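You operate a simulated robot arm through the tools that you are given. There is no shell and no other tool. Be economical: measure what you need, move in short steps, check, and stop when the job is done.

The job below is to be done with a simulated two-armed robot. You get a single attempt, and the scene is never put back.

Task
Pick up the blue bottle from the top of the long grey table with one hand, pass it to the other hand and put it on the bay four. Open the narrow drawer, take the pad on the top of the grey table and put it away in the inside of the narrow drawer, then shut the drawer. Open the table drawer. Any order will do. Set down upright: blue bottle.

The check looks at the end state, three seconds after you hand in, the way a careful person would. Anything else that was tipped, shoved, dropped, spilled or broken makes it a failure.

Robot
Two 7-joint arms with two-finger parallel grippers on one trunk, on a base that drives. Base frame: it is fixed to the floor where the robot stands at the start and does not move with it; the origin is under the middle of the robot, x ahead of it, y to its left, z up. Readings come in mm, rad, newtons and seconds.
The left shoulder is at the start at [50, 165, 1030], the right one opposite. With the tool pointing down near the work surface each hand reaches from about 240 to 700 mm from the robot's upright axis, wherever it stands, measured 20 degrees to its own side. Places, roughly: bay four (21x27 cm) [-160, 1320, 920]; inside of the narrow drawer [-3400, -1900, 600]; narrow drawer [-3400, -2000, 700]; pad [-1250, 500, 750]; table drawer [-3100, -600, 700]. Payload 3.91 kg a hand.
The TCP of each hand is the grasp point between the finger pads, 30 mm short of the fingertips. In the tool frame z runs along the fingers and y along their closing line. Largest opening 110 mm; finger width 20, thickness 10; the body of the gripper, 48 by 112 mm, starts 55 mm behind the TCP.
Orientation is that of the tool frame in the base frame, as a unit quaternion [x, y, z, w]. With the fingers straight down and closing along the base's y, the tool's x points along the base's -x, its y along +y and its z along -z.

Tools
- The arms move only by the tool step_arm. It takes "left_steps", "right_steps" or both (then of equal length, played together; a hand with none holds still); each is a list of rows, each a list of 3 entries, a list of its own where there are three numbers: the turn, a rotation vector about the base's x, y, z in rad, then the shift along the base's x, y, z in cm, then the finger opening in cm, from 0 to 11. In form: [[[ax, ay, az], [dx, dy, dz], gripper], ...]. A call has 1 to 12 rows; each row is the pose to reach, as a shift and turn from the pose commanded when the call began. A row lasts 0.2 s, in which the tool goes at most 50 mm and 0.15 rad; a call with a longer step from one row to the next is refused whole, and so is a gripper value outside its range. A pose out of reach is approached as far as the arm can. The call stops where the force on the tool passes 40 N (or 10 N more than at its start, if that is more) or the arm is blocked; 0.2 s more then pass. The fingers move at their own pace (about 45 mm/s each) and stop on an object; they squeeze with about 30 N. The grip force told is the motor's: it shows also when the fingers shut on nothing. Time passes only in rows, and 0.2 s behind the last, so rows that repeat a pose let the fingers close. The reply holds the time, the measured pose of the TCP, the force on the tool along the base axes, the opening and the grip force, in the units named above and with some noise, with the torque about the TCP (base axes, N m) and any sound that the robot's microphone picked up.
- Cameras (640 x 400 px; columns grow to the right, rows downward): "scene" is now at [121.5, -12.7, 1224.8]; the picture's right is [-0.14, -0.99, 0.00], its down [-0.34, 0.05, -0.94] and it looks along [0.93, -0.14, -0.34] (base axes); focal length 258 px, centre (320, 200). "left" rides on the left gripper at [72, -17, -103] in its tool frame; the picture's right is [0.23, 0.97, 0.00], its down [-0.76, 0.18, -0.62] and it looks along [-0.61, 0.14, 0.78] (tool axes); focal length 222 px, centre (320, 200). "right" rides on the right gripper at [72, 17, -103] in its tool frame; the picture's right is [-0.23, 0.97, 0.00], its down [-0.76, -0.18, -0.62] and it looks along [-0.61, -0.14, 0.78] (tool axes); focal length 222 px, centre (320, 200). There is no depth. A picture from a camera that has moved, and an enlarged one, comes with that camera's place and axes in the base frame and with its lens.
- capture(camera): a new picture of that camera. It takes no simulated time.
- slide_trunk(by): slides the trunk up (or, below 0, down) by that many mm; the arms and the scene camera ride with it, the base frame stays. It gives what a move gives, with no picture.
- roll_base(legs): drives the robot by 1 to 6 legs, each [ahead, left, turn to the left] in mm, mm and rad, along the robot's own axes; the way and the turn of a leg run together, so that a leg with both is an arc; at most 1500 mm and 3.142 rad a leg. The arms and the cameras ride along, it lands a little off, and it stops where it bumps. It gives what a move gives.
- aim_head(pan, tilt): turns the head with the scene camera to pan (to the left, within 1.396 rad either way) and tilt (down, from -0.506 to 1.204), counted from straight ahead of the robot. It gives what a move gives.
- close_up(camera, box): a new picture of the part [left, top, right, bottom] of that camera's present view, enlarged. It takes no simulated time.
- sign_off(): hands the job in; it is judged then, once.

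Go step by step. Nothing tells you exact positions but the pictures and the camera data: compare them with the known pose of the tool, close in by small moves and look again before you grip or let go. The budget is 165 turns and 122 pictures, counting those below and the enlarged ones. Unless the task says otherwise, let go and move clear before handing in, and close with one line.

The tools are called after "Request:" by a JSON object that holds its "api" and its "payload". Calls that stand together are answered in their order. step_arm: Moves the arms, as the interface text tells. Its arguments: {"type":"object","properties":{"left_steps":{"type":"array"},"right_steps":{"type":"array"}},"required":[]} The other tools are called the same way: slide_trunk (by) slides the trunk up or down; roll_base (legs) drives the base; aim_head (pan, tilt) turns the head that bears the scene camera; capture (camera) takes a picture; close_up (camera, box) takes an enlarged picture of a part of a camera's view; sign_off () hands the job in.

At the start:

```text
clock: 0.0
left_ee_pos: [388.2, 149.3, 1053.1]
left_ee_rot: [0.001, 1.0, -0.001, -0.001]
left_contact_force: [0.1, -0.1, 0.7]
left_moment: [0.0, -0.02, 0.03]
left_width: 109.7
left_gripper_force: 0.1
right_ee_pos: [383.2, -165.4, 1081.7]
right_ee_rot: [0.0, 1.0, 0.0, 0.0]
right_contact_force: [0.0, -0.4, 0.0]
right_moment: [-0.01, -0.01, -0.05]
right_width: 110.2
right_gripper_force: 0.1
trunk travel left (down, up): [-250.0, 253.0]
robot x, y, heading: [4.7, 1.2, -0.0]
head pan, tilt: [-0.145, 0.349]
```

scene: 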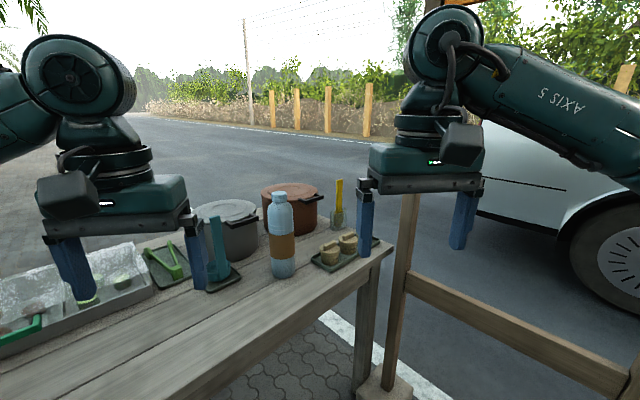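
right: 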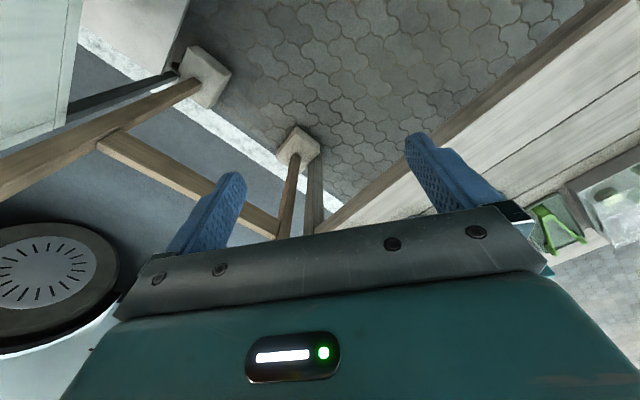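
left: 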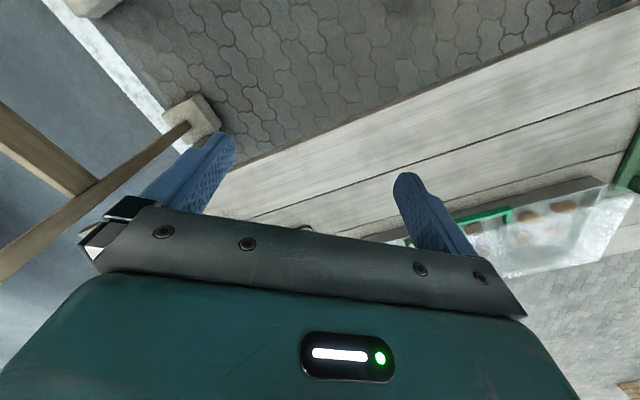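

I see the long grey table ahead with the blue bottle standing on it, between my two hands. I'll first look around with the head to find the other places.

Request:
{"api": "aim_head", "payload": {"pan": 0.0, "tilt": 0.7}}

Request:
{"api": "capture", "payload": {"camera": "scene"}}

Request:
{"api": "aim_head", "payload": {"pan": 1.39, "tilt": 0.35}}

Request:
{"api": "capture", "payload": {"camera": "scene"}}

```text
clock: 0.8
left_ee_pos: [389.0, 149.0, 1053.3]
left_ee_rot: [0.0, 1.0, -0.001, 0.001]
left_contact_force: [0.3, 0.6, 0.5]
left_moment: [0.0, 0.02, -0.03]
left_width: 110.1
left_gripper_force: 0.1
right_ee_pos: [382.0, -167.2, 1082.4]
right_ee_rot: [-0.001, 1.0, 0.0, 0.0]
right_contact_force: [-0.5, 0.8, -0.7]
right_moment: [-0.01, 0.0, 0.0]
right_width: 110.1
right_gripper_force: 0.0
trunk travel left (down, up): [-250.0, 253.0]
robot x, y, heading: [-1.1, 2.2, 0.0]
head pan, tilt: [0.0, 0.7]
```

```text
118 pictures are left
camera scene: at [114.3, 0.7, 1193.3], right [0.0, -1.0, 0.0], down [-0.64, 0.0, -0.77], along [0.77, 0.0, -0.64], focal length 258 px, centre (320, 200)
```

scene: 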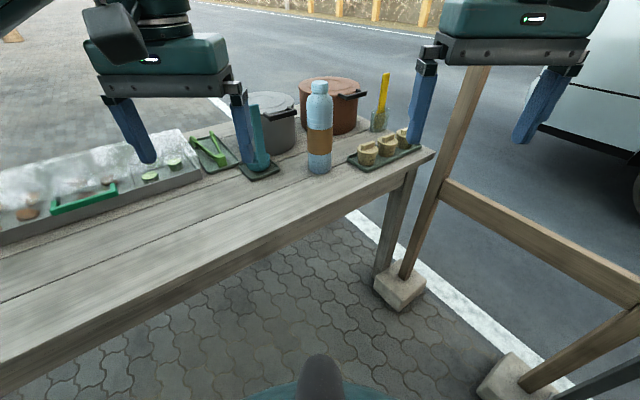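

```text
clock: 2.4
left_ee_pos: [389.5, 149.0, 1053.3]
left_ee_rot: [0.001, 1.0, -0.001, 0.0]
left_contact_force: [0.1, -1.3, -0.2]
left_moment: [0.01, -0.01, 0.0]
left_width: 109.8
left_gripper_force: 0.1
right_ee_pos: [382.4, -165.1, 1083.0]
right_ee_rot: [0.001, 1.0, 0.0, 0.0]
right_contact_force: [-1.2, -1.2, 0.6]
right_moment: [0.05, -0.03, 0.0]
right_width: 110.0
right_gripper_force: 0.0
trunk travel left (down, up): [-250.0, 253.0]
robot x, y, heading: [2.8, 0.3, 0.003]
head pan, tilt: [1.389, 0.351]
```

```text
117 pictures are left
camera scene: at [46.2, 92.3, 1224.6], right [0.98, -0.18, 0.0], down [-0.06, -0.34, -0.94], along [0.17, 0.92, -0.34], focal length 258 px, centre (320, 200)
```

scene: 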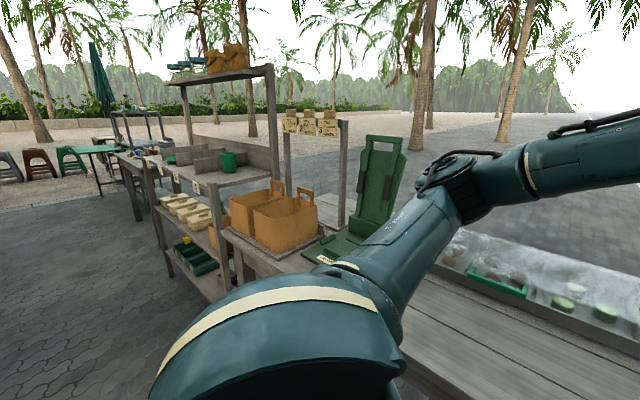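

The shelf with numbered bays stands along the left end of the table. I enlarge it to identify bay four.

Request:
{"api": "close_up", "payload": {"camera": "scene", "box": [100, 90, 340, 240]}}

Request:
{"api": "aim_head", "payload": {"pan": 0.0, "tilt": 0.7}}

Request:
{"api": "close_up", "payload": {"camera": "scene", "box": [180, 50, 460, 225]}}

```text
2.67 times, centred on (220, 165) of scene
camera zoom: at [46.2, 92.3, 1224.6], right [0.98, -0.18, 0.0], down [-0.06, -0.34, -0.94], along [0.17, 0.92, -0.34], focal length 688 px, centre (587, 293)
```

zoom: 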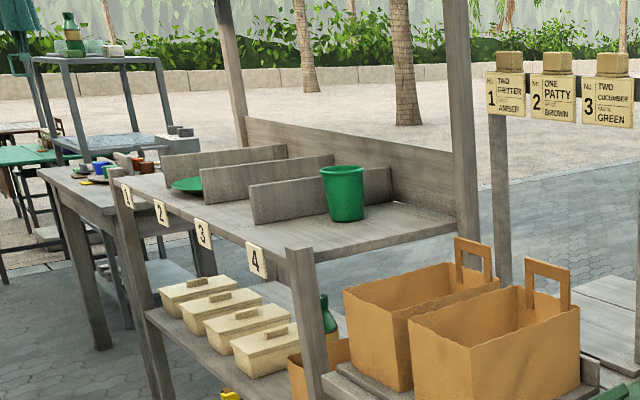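

```text
clock: 3.9
left_ee_pos: [390.7, 148.7, 1052.5]
left_ee_rot: [0.001, 1.0, 0.0, 0.0]
left_contact_force: [-0.3, 0.3, -0.5]
left_moment: [0.03, -0.03, 0.02]
left_width: 110.2
left_gripper_force: 0.0
right_ee_pos: [382.3, -167.2, 1083.1]
right_ee_rot: [0.0, 1.0, 0.0, 0.0]
right_contact_force: [0.5, 0.3, -0.2]
right_moment: [-0.02, -0.01, -0.01]
right_width: 109.8
right_gripper_force: 0.1
trunk travel left (down, up): [-250.0, 253.0]
robot x, y, heading: [0.5, -0.6, 0.001]
head pan, tilt: [0.0, 0.7]
```

```text
2.29 times, centred on (320, 138) of scene
camera zoom: at [114.2, 0.8, 1193.3], right [0.0, -1.0, 0.0], down [-0.64, 0.0, -0.77], along [0.77, 0.0, -0.64], focal length 590 px, centre (320, 343)
```

zoom: 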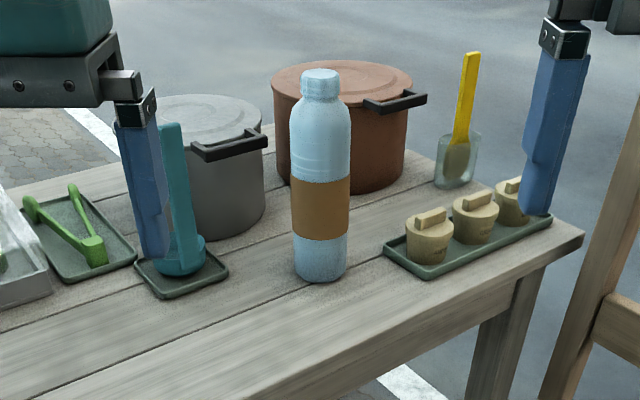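

The bottle stands at about 0.75 m ahead; to fix its distance I raise the trunk for parallax.

Request:
{"api": "slide_trunk", "payload": {"by": 200}}

Request:
{"api": "close_up", "payload": {"camera": "scene", "box": [180, 50, 460, 225]}}

Request:
{"api": "capture", "payload": {"camera": "right"}}

```text
clock: 6.1
left_ee_pos: [388.9, 147.8, 1253.3]
left_ee_rot: [0.001, 1.0, -0.001, 0.0]
left_contact_force: [0.1, 0.9, -1.0]
left_moment: [0.0, 0.01, -0.01]
left_width: 109.8
left_gripper_force: 0.0
right_ee_pos: [382.9, -165.6, 1282.8]
right_ee_rot: [-0.001, 1.0, 0.0, 0.0]
right_contact_force: [-0.7, 1.0, 0.2]
right_moment: [-0.02, -0.01, 0.02]
right_width: 110.2
right_gripper_force: 0.1
trunk travel left (down, up): [-450.0, 53.0]
robot x, y, heading: [2.5, -4.1, 0.003]
head pan, tilt: [0.0, 0.7]
```

```text
2.29 times, centred on (320, 138) of scene
camera zoom: at [114.4, 0.7, 1393.2], right [0.0, -1.0, 0.0], down [-0.64, 0.0, -0.76], along [0.76, 0.0, -0.64], focal length 590 px, centre (320, 343)
```

zoom: 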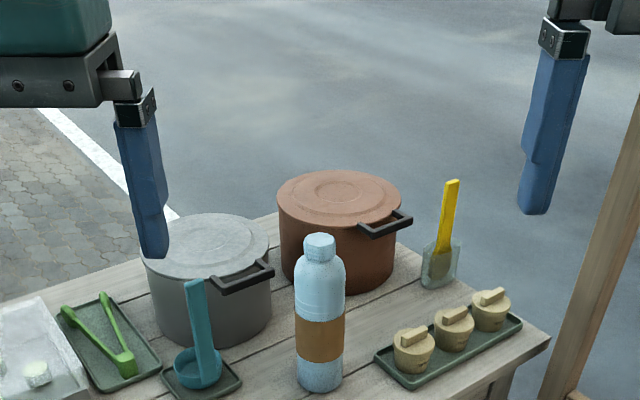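

```text
113 pictures are left
camera right: at [309.0, -150.8, 1385.2], right [0.23, 0.97, 0.0], down [0.76, -0.18, 0.62], along [0.61, -0.14, -0.78], focal length 222 px, centre (320, 200)
```

right: 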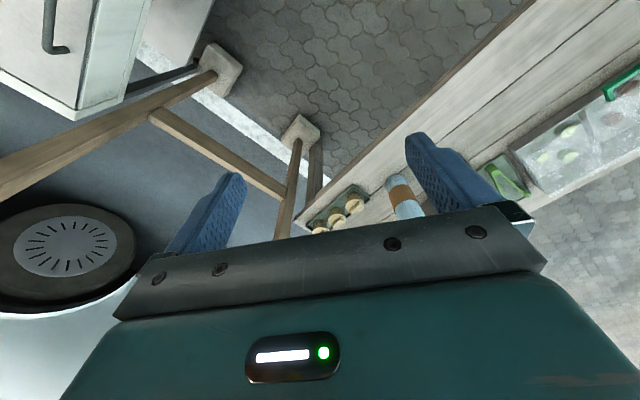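

Triangulating, the bottle stands near (770, 0), from z≈764 to z≈1007, about 76 mm wide with a ~39 mm cap. I drive a little forward while turning left, so it comes into the right hand's range.

Request:
{"api": "roll_base", "payload": {"legs": [[120, 0, 0.3]]}}

Request:
{"api": "aim_head", "payload": {"pan": -0.25, "tilt": 0.75}}

Request:
{"api": "capture", "payload": {"camera": "scene"}}

Request:
{"api": "capture", "payload": {"camera": "right"}}

```text
clock: 7.4
left_ee_pos: [445.8, 272.5, 1253.2]
left_ee_rot: [-0.146, 0.989, -0.001, -0.001]
left_contact_force: [0.6, 0.8, 0.2]
left_moment: [0.0, 0.0, -0.01]
left_width: 109.7
left_gripper_force: 0.1
right_ee_pos: [530.5, -29.2, 1282.2]
right_ee_rot: [-0.146, 0.989, 0.001, 0.0]
right_contact_force: [0.1, -1.0, 1.3]
right_moment: [-0.03, -0.01, -0.02]
right_width: 110.0
right_gripper_force: 0.0
trunk travel left (down, up): [-450.0, 53.0]
robot x, y, heading: [115.7, 17.9, 0.296]
head pan, tilt: [0.0, 0.7]
```

```text
clock: 8.2
left_ee_pos: [445.8, 272.6, 1253.8]
left_ee_rot: [-0.146, 0.989, 0.0, -0.001]
left_contact_force: [1.1, 0.5, -0.7]
left_moment: [-0.03, -0.02, 0.0]
left_width: 110.1
left_gripper_force: 0.1
right_ee_pos: [528.5, -30.0, 1283.3]
right_ee_rot: [-0.147, 0.989, 0.0, 0.0]
right_contact_force: [1.5, 0.8, 0.2]
right_moment: [0.0, 0.02, 0.01]
right_width: 110.1
right_gripper_force: 0.0
trunk travel left (down, up): [-450.0, 53.0]
robot x, y, heading: [118.6, 16.4, 0.296]
head pan, tilt: [-0.25, 0.75]
```

```text
112 pictures are left
camera scene: at [227.1, 30.3, 1389.0], right [0.05, -1.0, 0.0], down [-0.68, -0.03, -0.73], along [0.73, 0.03, -0.68], focal length 258 px, centre (320, 200)
```

scene: 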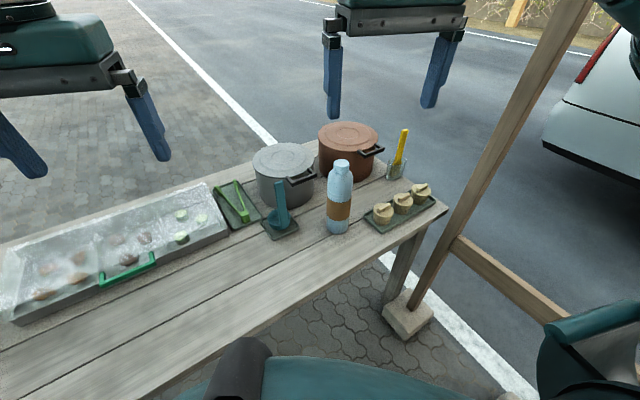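

```text
111 pictures are left
camera right: at [455.0, -36.9, 1385.4], right [-0.07, 1.0, 0.0], down [0.78, 0.05, 0.62], along [0.62, 0.04, -0.78], focal length 222 px, centre (320, 200)
```

right: 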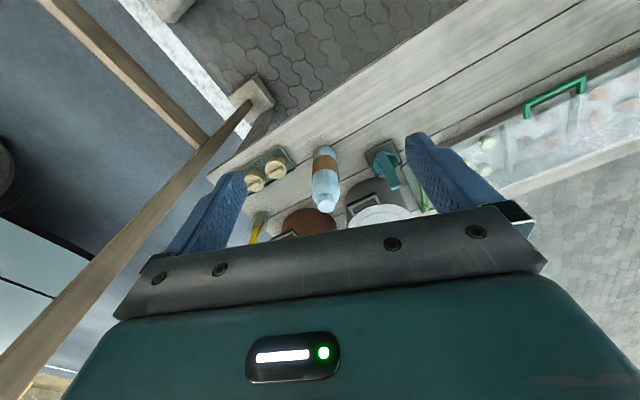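

The bottle cap is at about (776, -1, 1005) in both cameras. I move the right hand to just above it.

Request:
{"api": "step_arm", "payload": {"right_steps": [[[0, 0, 0], [3.1, 0.36, -2.8], 11], [[0, 0, 0], [6.2, 0.72, -5.6], 11], [[0, 0, 0], [9.3, 1.1, -8.4], 11], [[0, 0, 0], [12.4, 1.45, -11.2], 11], [[0, 0, 0], [15.5, 1.8, -14.0], 11], [[0, 0, 0], [18.6, 2.2, -16.8], 9], [[0, 0, 0], [21.7, 2.5, -19.6], 8], [[0, 0, 0], [24.7, 2.9, -22.3], 8]]}}

Request:
{"api": "capture", "payload": {"camera": "right"}}

Request:
{"api": "capture", "payload": {"camera": "scene"}}

```text
clock: 10.0
left_ee_pos: [446.2, 273.1, 1252.2]
left_ee_rot: [-0.146, 0.989, -0.001, -0.001]
left_contact_force: [-0.2, 0.2, -0.6]
left_moment: [-0.04, -0.01, 0.01]
left_width: 109.9
left_gripper_force: 0.0
right_ee_pos: [778.3, -0.7, 1060.6]
right_ee_rot: [-0.147, 0.989, 0.0, 0.0]
right_contact_force: [-0.3, -0.6, -0.7]
right_moment: [0.0, 0.01, 0.01]
right_width: 79.8
right_gripper_force: 0.0
trunk travel left (down, up): [-450.0, 53.0]
robot x, y, heading: [113.6, 14.9, 0.298]
head pan, tilt: [-0.25, 0.75]
```

```text
110 pictures are left
camera right: at [703.0, -8.1, 1162.7], right [-0.07, 1.0, 0.0], down [0.78, 0.05, 0.62], along [0.62, 0.04, -0.78], focal length 222 px, centre (320, 200)
```

right: 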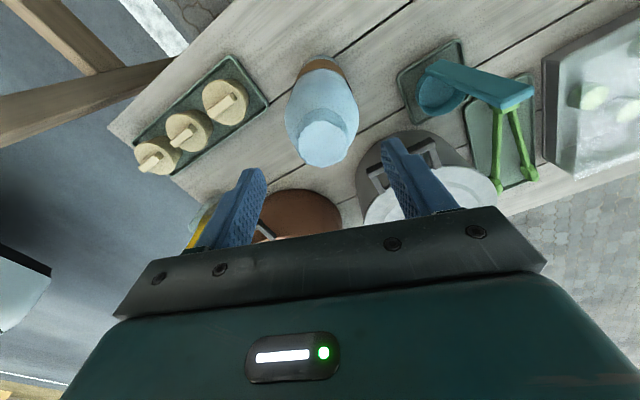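

```text
109 pictures are left
camera scene: at [227.8, 30.9, 1388.9], right [0.05, -1.0, 0.0], down [-0.68, -0.03, -0.73], along [0.73, 0.03, -0.68], focal length 258 px, centre (320, 200)
```

scene: 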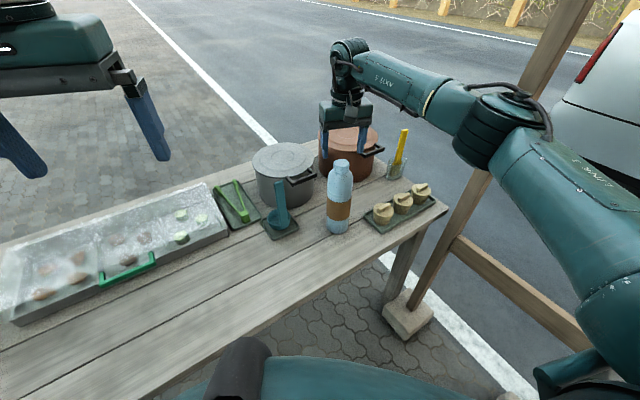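

The cap lies right below the hand, within a few mm. I lower to the cap, close, and lift.

Request:
{"api": "step_arm", "payload": {"right_steps": [[[0, 0, 0], [-0.2, 0.1, -3.5], 8], [[0, 0, 0], [-0.3, 0.2, -6.6], 8], [[0, 0, 0], [-0.3, 0.2, -6.6], 5], [[0, 0, 0], [-0.3, 0.2, -6.6], 2], [[0, 0, 0], [-0.3, 0.2, -6.6], 2], [[0, 0, 0], [-0.3, 0.2, -6.6], 2]]}}

Request:
{"api": "capture", "payload": {"camera": "right"}}

```text
clock: 11.4
left_ee_pos: [444.9, 273.0, 1253.7]
left_ee_rot: [-0.146, 0.989, 0.0, 0.0]
left_contact_force: [-0.1, -0.4, 0.0]
left_moment: [0.0, 0.01, 0.01]
left_width: 110.0
left_gripper_force: 0.0
right_ee_pos: [774.4, 1.3, 994.4]
right_ee_rot: [-0.147, 0.989, 0.0, 0.0]
right_contact_force: [-0.8, 0.2, -0.6]
right_moment: [-0.01, -0.03, 0.0]
right_width: 57.6
right_gripper_force: 29.7
trunk travel left (down, up): [-450.0, 53.0]
robot x, y, heading: [115.0, 15.0, 0.295]
head pan, tilt: [-0.25, 0.75]
```

```text
108 pictures are left
camera right: at [700.4, -5.7, 1097.3], right [-0.07, 1.0, 0.0], down [0.78, 0.05, 0.62], along [0.62, 0.04, -0.78], focal length 222 px, centre (320, 200)
```

right: 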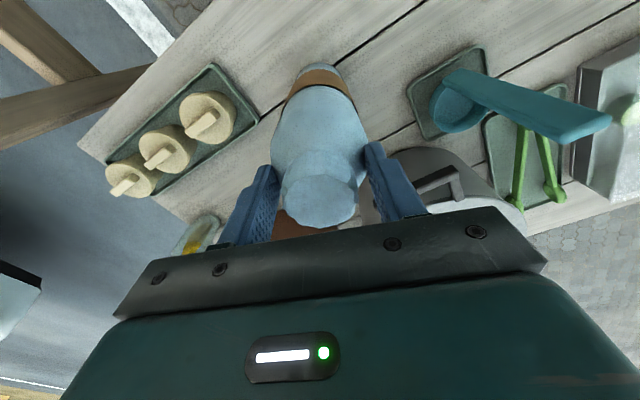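

The fingertips closed on the shoulder (57 mm) rather than the cap. I open, raise 14 mm and close on the cap itself.

Request:
{"api": "step_arm", "payload": {"right_steps": [[[0, 0, 0], [0, 0, 0], 8], [[0, 0, 0], [0, 0, 0], 8], [[0, 0, 0], [0, 0, 1.4], 8], [[0, 0, 0], [0, 0, 1.4], 5], [[0, 0, 0], [0, 0, 1.4], 2], [[0, 0, 0], [0, 0, 1.4], 2], [[0, 0, 0], [0, 0, 1.4], 2], [[0, 0, 0], [0, 0, 1.4], 2]]}}

Request:
{"api": "capture", "payload": {"camera": "right"}}

Request:
{"api": "close_up", "payload": {"camera": "scene", "box": [260, 80, 420, 250]}}

```text
clock: 13.2
left_ee_pos: [445.0, 272.0, 1252.7]
left_ee_rot: [-0.147, 0.989, 0.0, 0.0]
left_contact_force: [0.4, 0.6, 0.0]
left_moment: [0.02, 0.04, 0.01]
left_width: 110.1
left_gripper_force: 0.1
right_ee_pos: [773.7, 2.3, 1007.9]
right_ee_rot: [-0.147, 0.989, -0.001, -0.001]
right_contact_force: [-0.5, -0.4, 0.1]
right_moment: [0.04, 0.04, 0.01]
right_width: 49.3
right_gripper_force: 30.2
trunk travel left (down, up): [-450.0, 53.0]
robot x, y, heading: [116.4, 18.1, 0.295]
head pan, tilt: [-0.25, 0.75]
```

```text
107 pictures are left
camera right: at [699.2, -5.8, 1110.8], right [-0.07, 1.0, 0.0], down [0.78, 0.05, 0.62], along [0.62, 0.04, -0.78], focal length 222 px, centre (320, 200)
```

right: 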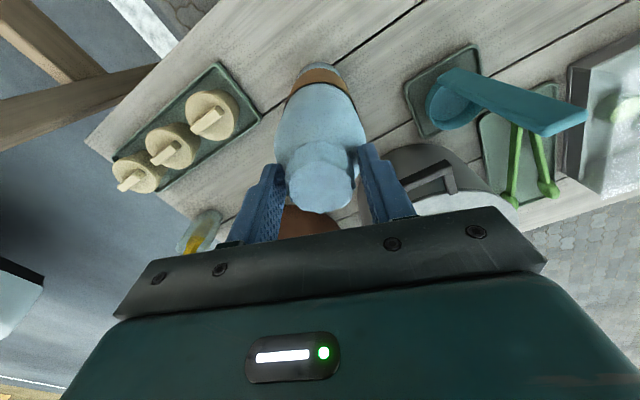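

```text
2.35 times, centred on (340, 165) of scene
camera zoom: at [227.2, 30.3, 1389.0], right [0.05, -1.0, 0.0], down [-0.68, -0.03, -0.73], along [0.73, 0.03, -0.68], focal length 607 px, centre (273, 282)
```

zoom: 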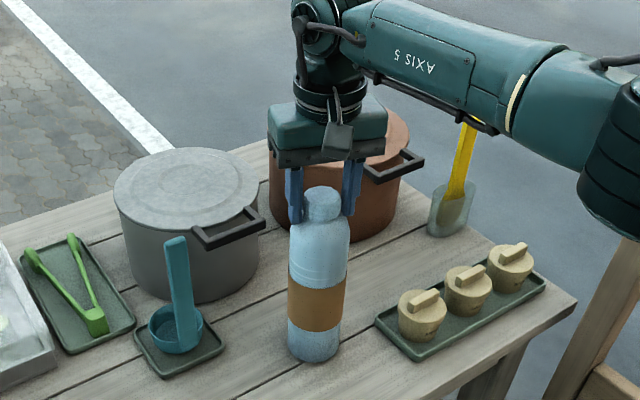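

Still touching the shoulder edge (49 mm). I open, go up another 10 mm and close again.

Request:
{"api": "step_arm", "payload": {"right_steps": [[[0, 0, 0], [0, 0, 0], 7], [[0, 0, 0], [0, 0, 0], 7], [[0, 0, 0], [0, 0, 0.9], 7], [[0, 0, 0], [0, 0, 0.9], 5], [[0, 0, 0], [0, 0, 0.9], 2], [[0, 0, 0], [0, 0, 0.9], 2], [[0, 0, 0], [0, 0, 0.9], 2], [[0, 0, 0], [0, 0, 0.9], 2]]}}

Request:
{"api": "close_up", "payload": {"camera": "scene", "box": [260, 80, 420, 250]}}

```text
clock: 15.0
left_ee_pos: [445.7, 273.9, 1253.5]
left_ee_rot: [-0.146, 0.989, 0.0, 0.0]
left_contact_force: [-0.3, -0.7, -0.1]
left_moment: [-0.02, -0.01, -0.03]
left_width: 109.9
left_gripper_force: 0.2
right_ee_pos: [775.1, 1.5, 1016.0]
right_ee_rot: [-0.146, 0.989, 0.0, 0.0]
right_contact_force: [0.3, 0.7, 0.8]
right_moment: [-0.02, 0.02, 0.0]
right_width: 44.2
right_gripper_force: 29.8
trunk travel left (down, up): [-450.0, 53.0]
robot x, y, heading: [116.5, 14.4, 0.295]
head pan, tilt: [-0.25, 0.75]
```

```text
2.35 times, centred on (340, 165) of scene
camera zoom: at [227.1, 30.3, 1389.0], right [0.05, -1.0, 0.0], down [-0.68, -0.03, -0.73], along [0.73, 0.03, -0.68], focal length 607 px, centre (273, 282)
```

zoom: 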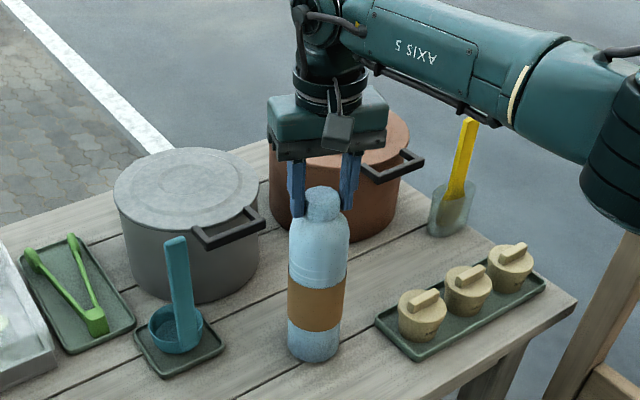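

Contact is still on the taper (44 mm). One more 8 mm up should seat the pads on the straight cap; then I test-lift by 10 mm.

Request:
{"api": "step_arm", "payload": {"right_steps": [[[0, 0, 0], [0, 0, 0], 7], [[0, 0, 0], [0, 0, 0], 7], [[0, 0, 0], [0, 0, 0.8], 7], [[0, 0, 0], [0, 0, 0.8], 5], [[0, 0, 0], [0, 0, 0.8], 2], [[0, 0, 0], [0, 0, 0.8], 2], [[0, 0, 0], [0, 0, 0.8], 2], [[0, 0, 0], [0, 0, 0.8], 2]]}}

Request:
{"api": "step_arm", "payload": {"right_steps": [[[0, 0, 0], [0, 0, 0.3], 2], [[0, 0, 0], [0, 0, 0.6], 2], [[0, 0, 0], [0, 0, 1.0], 2], [[0, 0, 0], [0, 0, 1.0], 2]]}}

Request:
{"api": "close_up", "payload": {"camera": "scene", "box": [260, 80, 420, 250]}}

```text
clock: 16.8
left_ee_pos: [445.4, 272.5, 1252.4]
left_ee_rot: [-0.146, 0.989, 0.0, -0.001]
left_contact_force: [-0.2, 0.2, -0.1]
left_moment: [-0.02, 0.03, 0.01]
left_width: 110.2
left_gripper_force: 0.1
right_ee_pos: [774.7, 0.9, 1024.5]
right_ee_rot: [-0.147, 0.989, 0.0, 0.0]
right_contact_force: [0.2, -0.4, -0.1]
right_moment: [-0.02, -0.01, 0.02]
right_width: 39.4
right_gripper_force: 29.9
trunk travel left (down, up): [-450.0, 53.0]
robot x, y, heading: [121.4, 17.5, 0.298]
head pan, tilt: [-0.25, 0.75]
```

```text
clock: 17.8
left_ee_pos: [445.4, 272.7, 1252.9]
left_ee_rot: [-0.145, 0.989, 0.0, -0.001]
left_contact_force: [-0.7, -0.5, 0.3]
left_moment: [0.02, -0.01, -0.03]
left_width: 110.1
left_gripper_force: 0.1
right_ee_pos: [775.1, 0.4, 1035.5]
right_ee_rot: [-0.147, 0.989, 0.0, 0.0]
right_contact_force: [0.0, -0.7, 0.1]
right_moment: [0.03, 0.02, 0.0]
right_width: 39.6
right_gripper_force: 30.1
trunk travel left (down, up): [-450.0, 53.0]
robot x, y, heading: [117.6, 18.8, 0.293]
head pan, tilt: [-0.25, 0.75]
```

```text
2.35 times, centred on (340, 165) of scene
camera zoom: at [227.3, 30.3, 1389.0], right [0.05, -1.0, 0.0], down [-0.68, -0.03, -0.73], along [0.73, 0.03, -0.68], focal length 607 px, centre (273, 282)
```

zoom: 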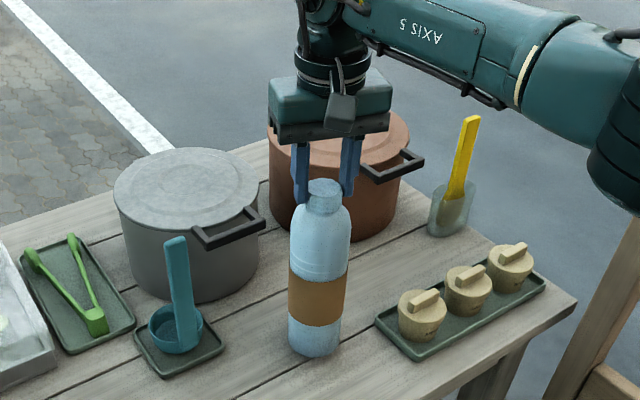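

The bottle came up with the hand. I raise it 12 cm and bring it in towards the robot.

Request:
{"api": "step_arm", "payload": {"right_steps": [[[0, 0, 0], [0, 0, 3], 2], [[0, 0, 0], [0, 0, 6], 2], [[0, 0, 0], [0, 0, 9], 2], [[0, 0, 0], [0, 0, 12], 2], [[0, 0, 0], [-3, 1.3, 12], 2], [[0, 0, 0], [-6, 2.7, 12], 2], [[0, 0, 0], [-9, 4, 12], 2], [[0, 0, 0], [-12, 5.4, 12], 2], [[0, 0, 0], [-15, 6.8, 12], 2], [[0, 0, 0], [-17.6, 8, 12], 2]]}}

Request:
{"api": "roll_base", "payload": {"legs": [[-300, 0, 0]]}}

Request:
{"api": "capture", "payload": {"camera": "scene"}}

```text
clock: 20.0
left_ee_pos: [446.8, 272.5, 1252.9]
left_ee_rot: [-0.146, 0.989, -0.001, 0.0]
left_contact_force: [0.2, 0.6, -0.2]
left_moment: [0.0, -0.05, 0.03]
left_width: 109.9
left_gripper_force: 0.0
right_ee_pos: [598.5, 80.8, 1155.1]
right_ee_rot: [-0.147, 0.989, -0.001, 0.0]
right_contact_force: [-0.7, 1.1, -1.3]
right_moment: [0.0, -0.01, -0.01]
right_width: 39.2
right_gripper_force: 29.8
trunk travel left (down, up): [-450.0, 53.0]
robot x, y, heading: [117.3, 18.1, 0.293]
head pan, tilt: [-0.25, 0.75]
```

```text
clock: 22.0
left_ee_pos: [192.3, 208.5, 1253.7]
left_ee_rot: [-0.146, 0.989, 0.0, 0.0]
left_contact_force: [-0.4, -0.5, 0.1]
left_moment: [-0.03, -0.03, -0.01]
left_width: 110.2
left_gripper_force: 0.0
right_ee_pos: [346.0, 17.5, 1153.9]
right_ee_rot: [-0.147, 0.989, 0.001, 0.0]
right_contact_force: [0.4, 0.7, -0.8]
right_moment: [0.04, 0.03, 0.0]
right_width: 38.5
right_gripper_force: 29.9
trunk travel left (down, up): [-450.0, 53.0]
robot x, y, heading: [-132.7, -43.8, 0.294]
head pan, tilt: [-0.25, 0.75]
stopped in leg 1: the robot was blocked; the commanded pose is now the measured one
```

```text
103 pictures are left
camera scene: at [-25.6, -32.7, 1389.1], right [0.05, -1.0, 0.0], down [-0.68, -0.03, -0.73], along [0.73, 0.03, -0.68], focal length 258 px, centre (320, 200)
```

scene: 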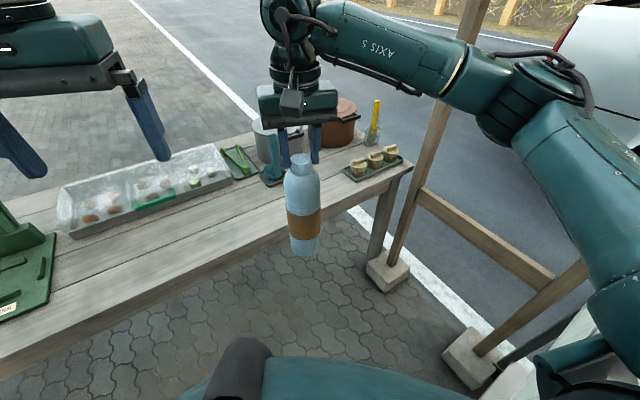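

Something behind stopped the base, so I look to both sides before driving on.

Request:
{"api": "aim_head", "payload": {"pan": -1.39, "tilt": 0.8}}

Request:
{"api": "capture", "payload": {"camera": "scene"}}

Request:
{"api": "aim_head", "payload": {"pan": 1.39, "tilt": 0.8}}

Request:
{"api": "capture", "payload": {"camera": "scene"}}

```text
clock: 23.4
left_ee_pos: [193.1, 209.1, 1253.3]
left_ee_rot: [-0.146, 0.989, 0.0, 0.0]
left_contact_force: [0.6, 0.1, -0.2]
left_moment: [0.02, -0.01, 0.04]
left_width: 110.1
left_gripper_force: 0.0
right_ee_pos: [347.6, 16.8, 1154.9]
right_ee_rot: [-0.147, 0.989, 0.0, -0.001]
right_contact_force: [-0.1, -0.4, -0.6]
right_moment: [0.03, 0.02, 0.0]
right_width: 37.9
right_gripper_force: 29.4
trunk travel left (down, up): [-450.0, 53.0]
robot x, y, heading: [-135.7, -48.4, 0.298]
head pan, tilt: [-1.389, 0.799]
```

```text
102 pictures are left
camera scene: at [-70.3, -108.2, 1385.0], right [-0.89, -0.46, 0.0], down [-0.33, 0.64, -0.7], along [0.32, -0.62, -0.72], focal length 258 px, centre (320, 200)
```

scene: 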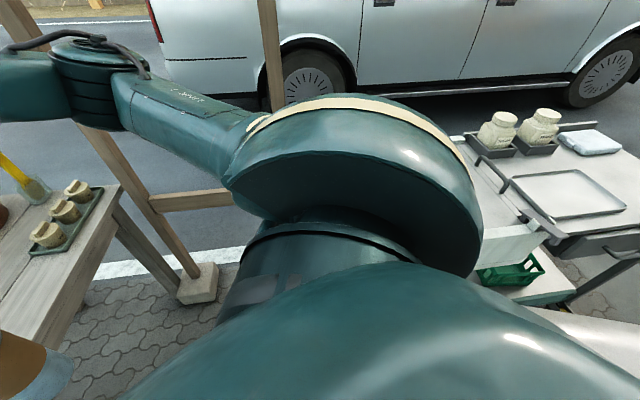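

```text
clock: 25.8
left_ee_pos: [193.6, 208.2, 1253.6]
left_ee_rot: [-0.146, 0.989, 0.0, 0.0]
left_contact_force: [0.0, -0.3, 0.1]
left_moment: [0.01, -0.02, -0.02]
left_width: 110.2
left_gripper_force: 0.1
right_ee_pos: [348.0, 17.3, 1153.6]
right_ee_rot: [-0.148, 0.989, 0.0, -0.001]
right_contact_force: [0.1, -1.0, -1.3]
right_moment: [0.02, 0.01, 0.05]
right_width: 38.2
right_gripper_force: 30.1
trunk travel left (down, up): [-450.0, 53.0]
robot x, y, heading: [-133.3, -47.7, 0.292]
head pan, tilt: [1.389, 0.799]
```

```text
101 pictures are left
camera scene: at [-116.6, 43.6, 1385.0], right [0.99, 0.11, 0.0], down [0.08, -0.71, -0.7], along [-0.08, 0.69, -0.72], focal length 258 px, centre (320, 200)
```

scene: 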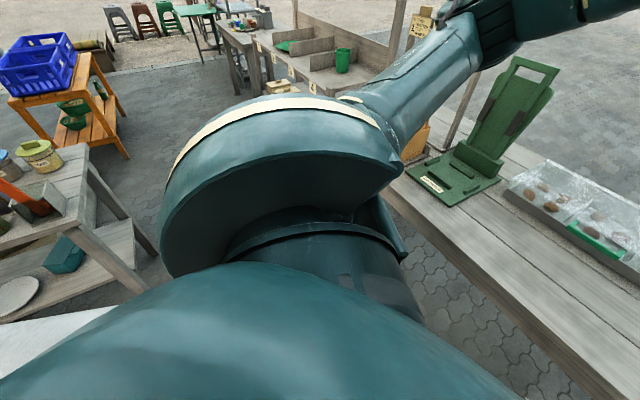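

The base touched a cart behind; the bottle hangs fine. I roll forward 80 mm, then extend the bottle a bit and start turning the left hand for a sideways take-over.

Request:
{"api": "roll_base", "payload": {"legs": [[80, 0, 0]]}}

Request:
{"api": "step_arm", "payload": {"right_steps": [[[0, 0, 0], [1.2, 0.7, 0], 2], [[0, 0, 0], [2.4, 1.4, 0], 2], [[0, 0, 0], [3.6, 2.1, 0], 2], [[0, 0, 0], [4.8, 2.8, 0], 2], [[0, 0, 0], [6.0, 3.5, 0], 2], [[0, 0, 0], [7.1, 4.2, 0], 2]], "left_steps": [[[0, 0, -0.131], [0.5, 0.2, -2], 11], [[0, 0, -0.262], [1, 0.4, -4], 11], [[0, 0, -0.393], [1.5, 0.6, -6], 11], [[0, 0, -0.523], [2, 0.8, -8], 11], [[0, 0, -0.654], [2.5, 1.0, -10], 11], [[0, 0, -0.785], [3.2, 1.2, -10], 11]]}}

Request:
{"api": "step_arm", "payload": {"left_steps": [[[-0.067, -0.126, 0], [0, 0, 0], 11], [[-0.134, -0.252, 0], [0, 0, 0], 11], [[-0.201, -0.378, 0], [0, 0, 0], 11], [[-0.268, -0.505, 0], [0, 0, 0], 11], [[-0.336, -0.631, 0], [0, 0, 0], 11], [[-0.403, -0.757, 0], [0, 0, 0], 11], [[-0.47, -0.883, 0], [0, 0, 0], 11], [[-0.537, -1.009, 0], [0, 0, 0], 11], [[-0.604, -1.135, 0], [0, 0, 0], 11], [[-0.671, -1.261, 0], [0, 0, 0], 11], [[-0.738, -1.387, 0], [0, 0, 0], 11]]}}

Request:
{"api": "aim_head", "payload": {"pan": 0.0, "tilt": 0.5}}

Request:
{"api": "capture", "payload": {"camera": "scene"}}

```text
clock: 26.9
left_ee_pos: [272.0, 232.4, 1253.9]
left_ee_rot: [-0.145, 0.989, 0.0, 0.0]
left_contact_force: [-0.2, -0.1, 0.2]
left_moment: [0.03, 0.0, 0.01]
left_width: 109.9
left_gripper_force: 0.0
right_ee_pos: [424.4, 38.9, 1154.8]
right_ee_rot: [-0.146, 0.989, 0.0, 0.0]
right_contact_force: [-0.4, 0.5, -0.2]
right_moment: [0.01, 0.02, 0.04]
right_width: 38.0
right_gripper_force: 29.7
trunk travel left (down, up): [-450.0, 53.0]
robot x, y, heading: [-57.7, -24.7, 0.291]
head pan, tilt: [1.389, 0.799]
```

```text
clock: 28.3
left_ee_pos: [302.6, 245.2, 1154.3]
left_ee_rot: [0.245, 0.969, 0.0, 0.0]
left_contact_force: [-0.9, -0.4, -0.3]
left_moment: [0.04, 0.03, -0.01]
left_width: 110.1
left_gripper_force: 0.0
right_ee_pos: [493.6, 80.5, 1153.6]
right_ee_rot: [-0.145, 0.989, 0.0, 0.0]
right_contact_force: [0.3, -0.9, -0.8]
right_moment: [0.01, 0.01, 0.0]
right_width: 37.8
right_gripper_force: 30.0
trunk travel left (down, up): [-450.0, 53.0]
robot x, y, heading: [-59.1, -20.5, 0.294]
head pan, tilt: [1.389, 0.799]
```

```text
clock: 30.7
left_ee_pos: [300.3, 244.1, 1153.0]
left_ee_rot: [0.173, 0.685, -0.17, 0.687]
left_contact_force: [-0.7, -0.3, 0.4]
left_moment: [-0.01, -0.01, -0.03]
left_width: 110.0
left_gripper_force: 0.1
right_ee_pos: [494.1, 81.3, 1153.1]
right_ee_rot: [-0.147, 0.989, 0.0, 0.0]
right_contact_force: [0.7, 0.7, -0.8]
right_moment: [0.0, 0.0, 0.01]
right_width: 37.5
right_gripper_force: 29.5
trunk travel left (down, up): [-450.0, 53.0]
robot x, y, heading: [-57.6, -21.7, 0.293]
head pan, tilt: [1.389, 0.799]
```

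```text
clock: 32.2
left_ee_pos: [301.6, 243.8, 1152.7]
left_ee_rot: [0.173, 0.686, -0.169, 0.686]
left_contact_force: [0.1, -0.4, 0.3]
left_moment: [-0.02, -0.02, -0.01]
left_width: 110.1
left_gripper_force: 0.0
right_ee_pos: [494.6, 80.8, 1152.9]
right_ee_rot: [-0.146, 0.989, 0.0, 0.0]
right_contact_force: [-0.1, -0.2, -0.3]
right_moment: [0.04, 0.0, -0.01]
right_width: 37.6
right_gripper_force: 30.2
trunk travel left (down, up): [-450.0, 53.0]
robot x, y, heading: [-58.2, -25.8, 0.295]
head pan, tilt: [0.0, 0.499]
```

```text
100 pictures are left
camera scene: at [56.1, 13.0, 1410.9], right [0.29, -0.96, 0.0], down [-0.46, -0.14, -0.88], along [0.84, 0.25, -0.48], focal length 258 px, centre (320, 200)
```

scene: 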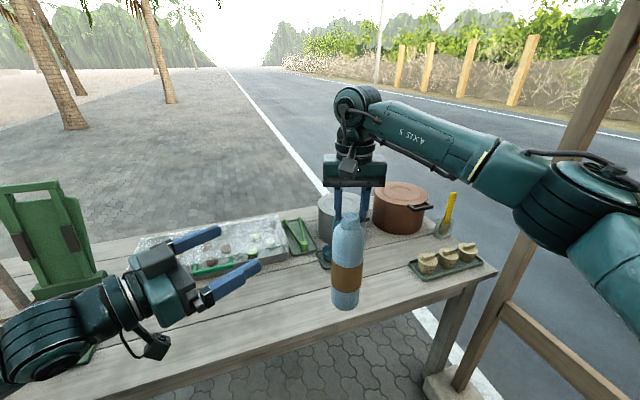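

The left hand is horizontal and the bottle hangs at (494, 81), bottom at about z 890. I go to a pre-grasp 15 cm short of it.

Request:
{"api": "step_arm", "payload": {"left_steps": [[[0, 0, 0], [1.5, -2.3, -3.1], 11], [[0, 0, 0], [3, -4.6, -6.2], 11], [[0, 0, 0], [4.5, -7, -9.2], 11], [[0, 0, 0], [6, -9.3, -12.3], 11], [[0, 0, 0], [9.5, -11.2, -12.3], 11]]}}

Request:
{"api": "close_up", "payload": {"camera": "scene", "box": [140, 120, 460, 320]}}

Request:
{"api": "capture", "payload": {"camera": "left"}}

```text
clock: 33.4
left_ee_pos: [397.9, 131.6, 1029.0]
left_ee_rot: [0.173, 0.686, -0.167, 0.686]
left_contact_force: [0.4, 0.2, 0.3]
left_moment: [-0.02, 0.0, -0.02]
left_width: 110.2
left_gripper_force: 0.1
right_ee_pos: [495.0, 80.5, 1152.3]
right_ee_rot: [-0.147, 0.989, 0.0, -0.001]
right_contact_force: [0.1, -1.0, -0.7]
right_moment: [-0.02, 0.0, 0.01]
right_width: 37.3
right_gripper_force: 30.4
trunk travel left (down, up): [-450.0, 53.0]
robot x, y, heading: [-63.3, -24.7, 0.294]
head pan, tilt: [0.0, 0.499]
```

```text
2.00 times, centred on (300, 220) of scene
camera zoom: at [57.0, 12.5, 1410.9], right [0.29, -0.96, 0.0], down [-0.46, -0.14, -0.88], along [0.84, 0.25, -0.48], focal length 516 px, centre (360, 160)
```

zoom: 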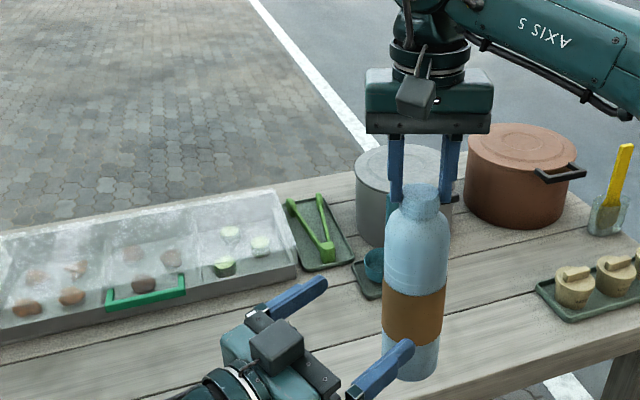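

```text
98 pictures are left
camera left: at [298.7, 164.9, 956.2], right [0.46, 0.86, -0.22], down [-0.47, 0.45, 0.76], along [0.76, -0.25, 0.61], focal length 222 px, centre (320, 200)
```

left: 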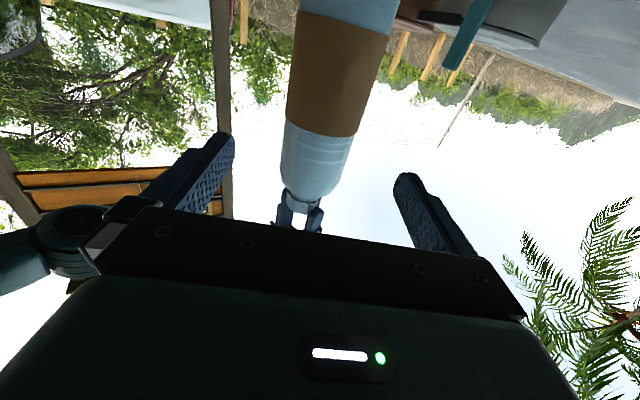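

The bottle is centred between the left fingers. I advance onto it and close, while the right hand holds still.

Request:
{"api": "step_arm", "payload": {"left_steps": [[[0, 0, 0], [3.2, -1.7, 0], 11], [[0, 0, 0], [6.4, -3.4, 0], 11], [[0, 0, 0], [9.4, -5.0, 0], 11], [[0, 0, 0], [9.4, -5.0, 0], 8], [[0, 0, 0], [9.4, -5.0, 0], 6], [[0, 0, 0], [9.4, -5.0, 0], 5], [[0, 0, 0], [9.4, -5.0, 0], 5]]}}

Request:
{"api": "close_up", "payload": {"camera": "scene", "box": [140, 120, 460, 320]}}

```text
clock: 35.0
left_ee_pos: [492.9, 81.3, 1029.7]
left_ee_rot: [0.173, 0.686, -0.169, 0.686]
left_contact_force: [2.6, 1.0, -0.4]
left_moment: [-0.1, 0.33, -0.01]
left_width: 66.5
left_gripper_force: 29.4
right_ee_pos: [492.9, 80.9, 1154.0]
right_ee_rot: [-0.146, 0.989, 0.0, 0.0]
right_contact_force: [-2.9, -0.7, -0.6]
right_moment: [-0.01, 0.02, -0.02]
right_width: 37.0
right_gripper_force: 30.1
trunk travel left (down, up): [-450.0, 53.0]
robot x, y, heading: [-58.5, -20.5, 0.294]
head pan, tilt: [0.0, 0.499]
```

```text
2.00 times, centred on (300, 220) of scene
camera zoom: at [56.1, 12.9, 1411.0], right [0.29, -0.96, 0.0], down [-0.46, -0.14, -0.88], along [0.84, 0.25, -0.48], focal length 516 px, centre (360, 160)
```

zoom: 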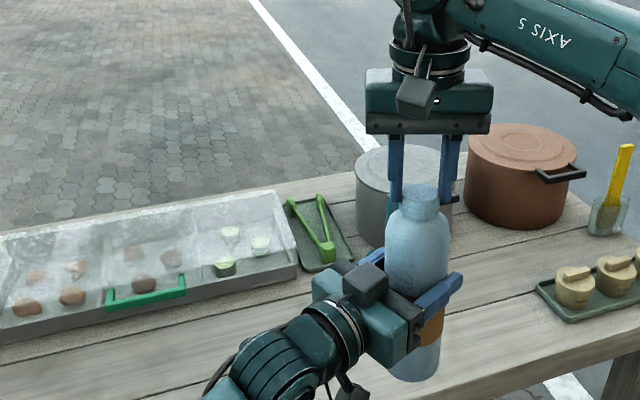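

The left hand has the bottle (66 mm, 29 N). I open the right hand and lift it clear.

Request:
{"api": "step_arm", "payload": {"right_steps": [[[0, 0, 0], [0, 0, 0], 6], [[0, 0, 0], [0, 0, 0], 8], [[0, 0, 0], [0, 0, 0], 8], [[0, 0, 0], [0, 0, 4], 8], [[0, 0, 0], [0, 0, 8], 8], [[0, 0, 0], [1, -4, 10], 8], [[0, 0, 0], [2, -8, 10], 8], [[0, 0, 0], [3, -12, 10], 8]]}}

Request:
{"api": "close_up", "payload": {"camera": "scene", "box": [140, 120, 460, 320]}}

```text
clock: 36.8
left_ee_pos: [492.7, 80.1, 1029.4]
left_ee_rot: [0.174, 0.686, -0.17, 0.686]
left_contact_force: [-0.3, 0.1, -0.7]
left_moment: [0.02, 0.0, 0.01]
left_width: 66.4
left_gripper_force: 29.8
right_ee_pos: [524.5, -40.7, 1253.1]
right_ee_rot: [-0.146, 0.989, 0.001, 0.0]
right_contact_force: [0.1, -0.5, 0.0]
right_moment: [0.02, 0.0, 0.04]
right_width: 80.0
right_gripper_force: 0.0
trunk travel left (down, up): [-450.0, 53.0]
robot x, y, heading: [-62.9, -23.0, 0.289]
head pan, tilt: [0.0, 0.499]
```

```text
2.00 times, centred on (300, 220) of scene
camera zoom: at [56.3, 11.9, 1411.0], right [0.29, -0.96, 0.0], down [-0.46, -0.14, -0.88], along [0.84, 0.25, -0.48], focal length 516 px, centre (360, 160)
```

zoom: 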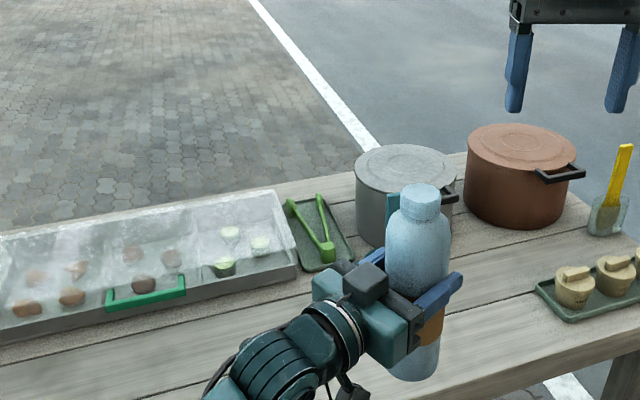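

The left hand alone now holds the bottle upright (bottom ≈ z 883, 147 mm below the TCP). I raise and retract it and pull the right hand in before driving along the table to the shelf.

Request:
{"api": "step_arm", "payload": {"left_steps": [[[0, 0, 0], [0, 0, 2], 5], [[0, 0, 0], [-2.3, 0.1, 4], 5], [[0, 0, 0], [-4.6, 0.2, 6], 5], [[0, 0, 0], [-6.9, 0.3, 8], 5], [[0, 0, 0], [-9.2, 0.4, 8], 5], [[0, 0, 0], [-11.7, 0.6, 8], 5]], "right_steps": [[[0, 0, 0], [-2.7, -1, 0], 8], [[0, 0, 0], [-5.4, -2, 0], 8], [[0, 0, 0], [-8, -3, 0], 8], [[0, 0, 0], [-10.7, -4, 0], 8], [[0, 0, 0], [-13.4, -5, 0], 8], [[0, 0, 0], [-16, -5.9, 0], 8]]}}

Request:
{"api": "roll_base", "payload": {"legs": [[0, 0, 0.29], [-20, 500, 0]]}}

Request:
{"api": "aim_head", "payload": {"pan": 0.5, "tilt": 0.5}}

Request:
{"api": "capture", "payload": {"camera": "scene"}}

```text
clock: 38.2
left_ee_pos: [373.5, 88.3, 1109.9]
left_ee_rot: [0.172, 0.686, -0.168, 0.687]
left_contact_force: [-0.5, -0.2, -0.5]
left_moment: [-0.03, 0.03, -0.02]
left_width: 66.4
left_gripper_force: 30.1
right_ee_pos: [365.1, -96.8, 1255.2]
right_ee_rot: [-0.146, 0.989, 0.0, 0.001]
right_contact_force: [-0.4, -0.2, 0.4]
right_moment: [0.03, -0.02, 0.0]
right_width: 79.6
right_gripper_force: 0.0
trunk travel left (down, up): [-450.0, 53.0]
robot x, y, heading: [-58.1, -21.0, 0.293]
head pan, tilt: [0.0, 0.499]
```

```text
clock: 44.0
left_ee_pos: [38.6, 605.7, 1109.6]
left_ee_rot: [0.073, 0.703, -0.069, 0.704]
left_contact_force: [-0.1, 0.2, -0.8]
left_moment: [0.01, 0.02, -0.01]
left_width: 66.4
left_gripper_force: 30.1
right_ee_pos: [82.2, 425.5, 1253.8]
right_ee_rot: [-0.285, 0.958, 0.0, -0.001]
right_contact_force: [-0.1, 0.0, 0.0]
right_moment: [-0.04, 0.03, -0.03]
right_width: 80.1
right_gripper_force: 0.1
trunk travel left (down, up): [-450.0, 53.0]
robot x, y, heading: [-347.5, 375.9, 0.583]
head pan, tilt: [0.0, 0.499]
```

```text
clock: 44.9
left_ee_pos: [39.8, 604.3, 1109.2]
left_ee_rot: [0.073, 0.703, -0.069, 0.704]
left_contact_force: [-0.2, 1.4, -0.5]
left_moment: [0.02, 0.0, 0.0]
left_width: 66.4
left_gripper_force: 30.5
right_ee_pos: [83.5, 425.4, 1254.9]
right_ee_rot: [-0.286, 0.958, -0.001, 0.0]
right_contact_force: [-0.2, 0.7, -0.9]
right_moment: [0.04, -0.02, 0.01]
right_width: 80.1
right_gripper_force: 0.1
trunk travel left (down, up): [-450.0, 53.0]
robot x, y, heading: [-347.2, 378.1, 0.579]
head pan, tilt: [0.499, 0.499]
```

```text
95 pictures are left
camera scene: at [-279.0, 472.6, 1411.0], right [0.88, -0.47, 0.0], down [-0.23, -0.42, -0.88], along [0.41, 0.77, -0.48], focal length 258 px, centre (320, 200)
```

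scene: 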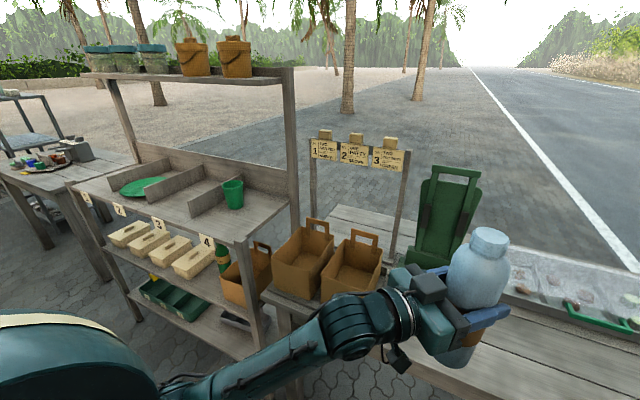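

I can see bay four: right of the last divider, with the green cup near its middle-left and free room towards the right end. Target for the bottle is about (-130, 1260), shelf z≈920. I turn the left wrist to face more forward and strafe left.

Request:
{"api": "step_arm", "payload": {"left_steps": [[[0, 0, 0.14], [0, 0, 0], 5], [[0, 0, 0.28], [0, 0, 0], 5], [[0, 0, 0.42], [0, 0, 0], 5], [[0, 0, 0.56], [0, 0, 0], 5], [[0, 0, 0.6], [0, 0, 0], 5]]}}

Request:
{"api": "roll_base", "payload": {"legs": [[0, 545, 0]]}}

Request:
{"api": "aim_head", "payload": {"pan": 0.2, "tilt": 0.6}}

Request:
{"api": "capture", "payload": {"camera": "scene"}}

```text
clock: 45.9
left_ee_pos: [35.6, 648.7, 1113.0]
left_ee_rot: [-0.02, 0.68, 0.216, 0.7]
left_contact_force: [-0.4, -0.3, -1.4]
left_moment: [-0.05, 0.0, 0.0]
left_width: 66.2
left_gripper_force: 29.5
right_ee_pos: [82.7, 424.9, 1254.1]
right_ee_rot: [-0.287, 0.958, 0.0, 0.0]
right_contact_force: [-0.2, 0.2, 0.6]
right_moment: [0.0, 0.01, -0.01]
right_width: 80.0
right_gripper_force: 0.1
trunk travel left (down, up): [-450.0, 53.0]
robot x, y, heading: [-344.7, 376.8, 0.587]
head pan, tilt: [0.499, 0.499]
stopped in row 4 (left hand): the arm was blocked; the commanded pose is now the measured one
```

```text
clock: 51.3
left_ee_pos: [-270.4, 1117.5, 1111.3]
left_ee_rot: [-0.02, 0.68, 0.216, 0.701]
left_contact_force: [-0.2, 0.2, -1.2]
left_moment: [-0.03, 0.0, -0.02]
left_width: 66.2
left_gripper_force: 30.2
right_ee_pos: [-223.2, 892.0, 1255.0]
right_ee_rot: [-0.284, 0.959, 0.001, 0.0]
right_contact_force: [-0.3, 0.1, 0.3]
right_moment: [0.01, 0.0, 0.05]
right_width: 80.1
right_gripper_force: 0.1
trunk travel left (down, up): [-450.0, 53.0]
robot x, y, heading: [-653.9, 841.1, 0.581]
head pan, tilt: [0.499, 0.499]
```

```text
clock: 52.1
left_ee_pos: [-270.9, 1116.3, 1111.8]
left_ee_rot: [-0.02, 0.68, 0.215, 0.701]
left_contact_force: [-0.1, 0.3, 0.2]
left_moment: [-0.03, 0.0, 0.01]
left_width: 66.3
left_gripper_force: 30.8
right_ee_pos: [-223.4, 892.1, 1254.6]
right_ee_rot: [-0.285, 0.959, 0.0, 0.0]
right_contact_force: [-0.1, 0.1, -0.5]
right_moment: [0.03, 0.01, -0.03]
right_width: 80.0
right_gripper_force: 0.1
trunk travel left (down, up): [-450.0, 53.0]
robot x, y, heading: [-650.4, 843.6, 0.581]
head pan, tilt: [0.201, 0.6]
```

```text
94 pictures are left
camera scene: at [-565.7, 922.6, 1401.9], right [0.7, -0.71, 0.0], down [-0.4, -0.4, -0.83], along [0.59, 0.58, -0.56], focal length 258 px, centre (320, 200)
```

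scene: 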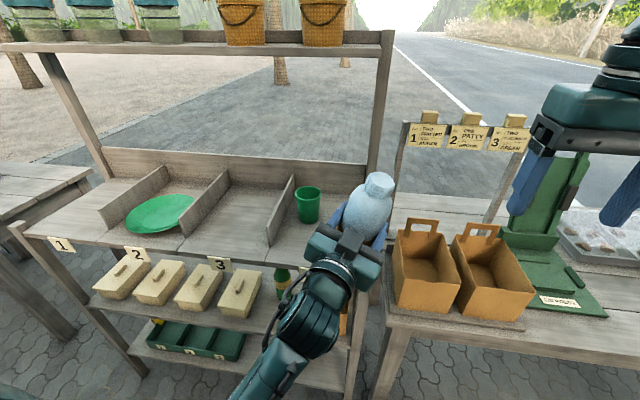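

The left wrist hit a joint limit and the bottle now leans about 15°. I rotate back to level (tilt correction plus a bit of yaw back).

Request:
{"api": "step_arm", "payload": {"left_steps": [[[-0.07, 0.003, -0.065], [0, 0, 0], 5], [[-0.14, 0.006, -0.13], [0, 0, 0], 5], [[-0.21, 0.009, -0.195], [0, 0, 0], 5], [[-0.279, 0.011, -0.256], [0, 0, 0], 5], [[-0.279, 0.011, -0.256], [0, 0, 0], 5]]}}

Request:
{"api": "capture", "payload": {"camera": "scene"}}

```text
clock: 53.3
left_ee_pos: [-270.0, 1115.1, 1112.5]
left_ee_rot: [-0.03, 0.703, 0.028, 0.71]
left_contact_force: [0.1, -0.3, -0.3]
left_moment: [0.0, -0.01, 0.03]
left_width: 66.4
left_gripper_force: 29.8
right_ee_pos: [-224.6, 891.2, 1254.4]
right_ee_rot: [-0.285, 0.959, 0.0, 0.0]
right_contact_force: [0.7, -0.1, 0.8]
right_moment: [-0.01, -0.04, -0.02]
right_width: 80.1
right_gripper_force: 0.0
trunk travel left (down, up): [-450.0, 53.0]
robot x, y, heading: [-655.3, 841.9, 0.575]
head pan, tilt: [0.201, 0.6]
```

```text
93 pictures are left
camera scene: at [-565.6, 922.5, 1401.9], right [0.7, -0.71, 0.0], down [-0.4, -0.4, -0.83], along [0.59, 0.58, -0.56], focal length 258 px, centre (320, 200)
```

scene: 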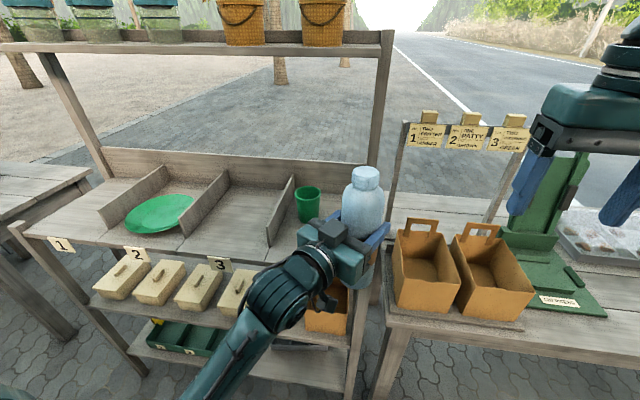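

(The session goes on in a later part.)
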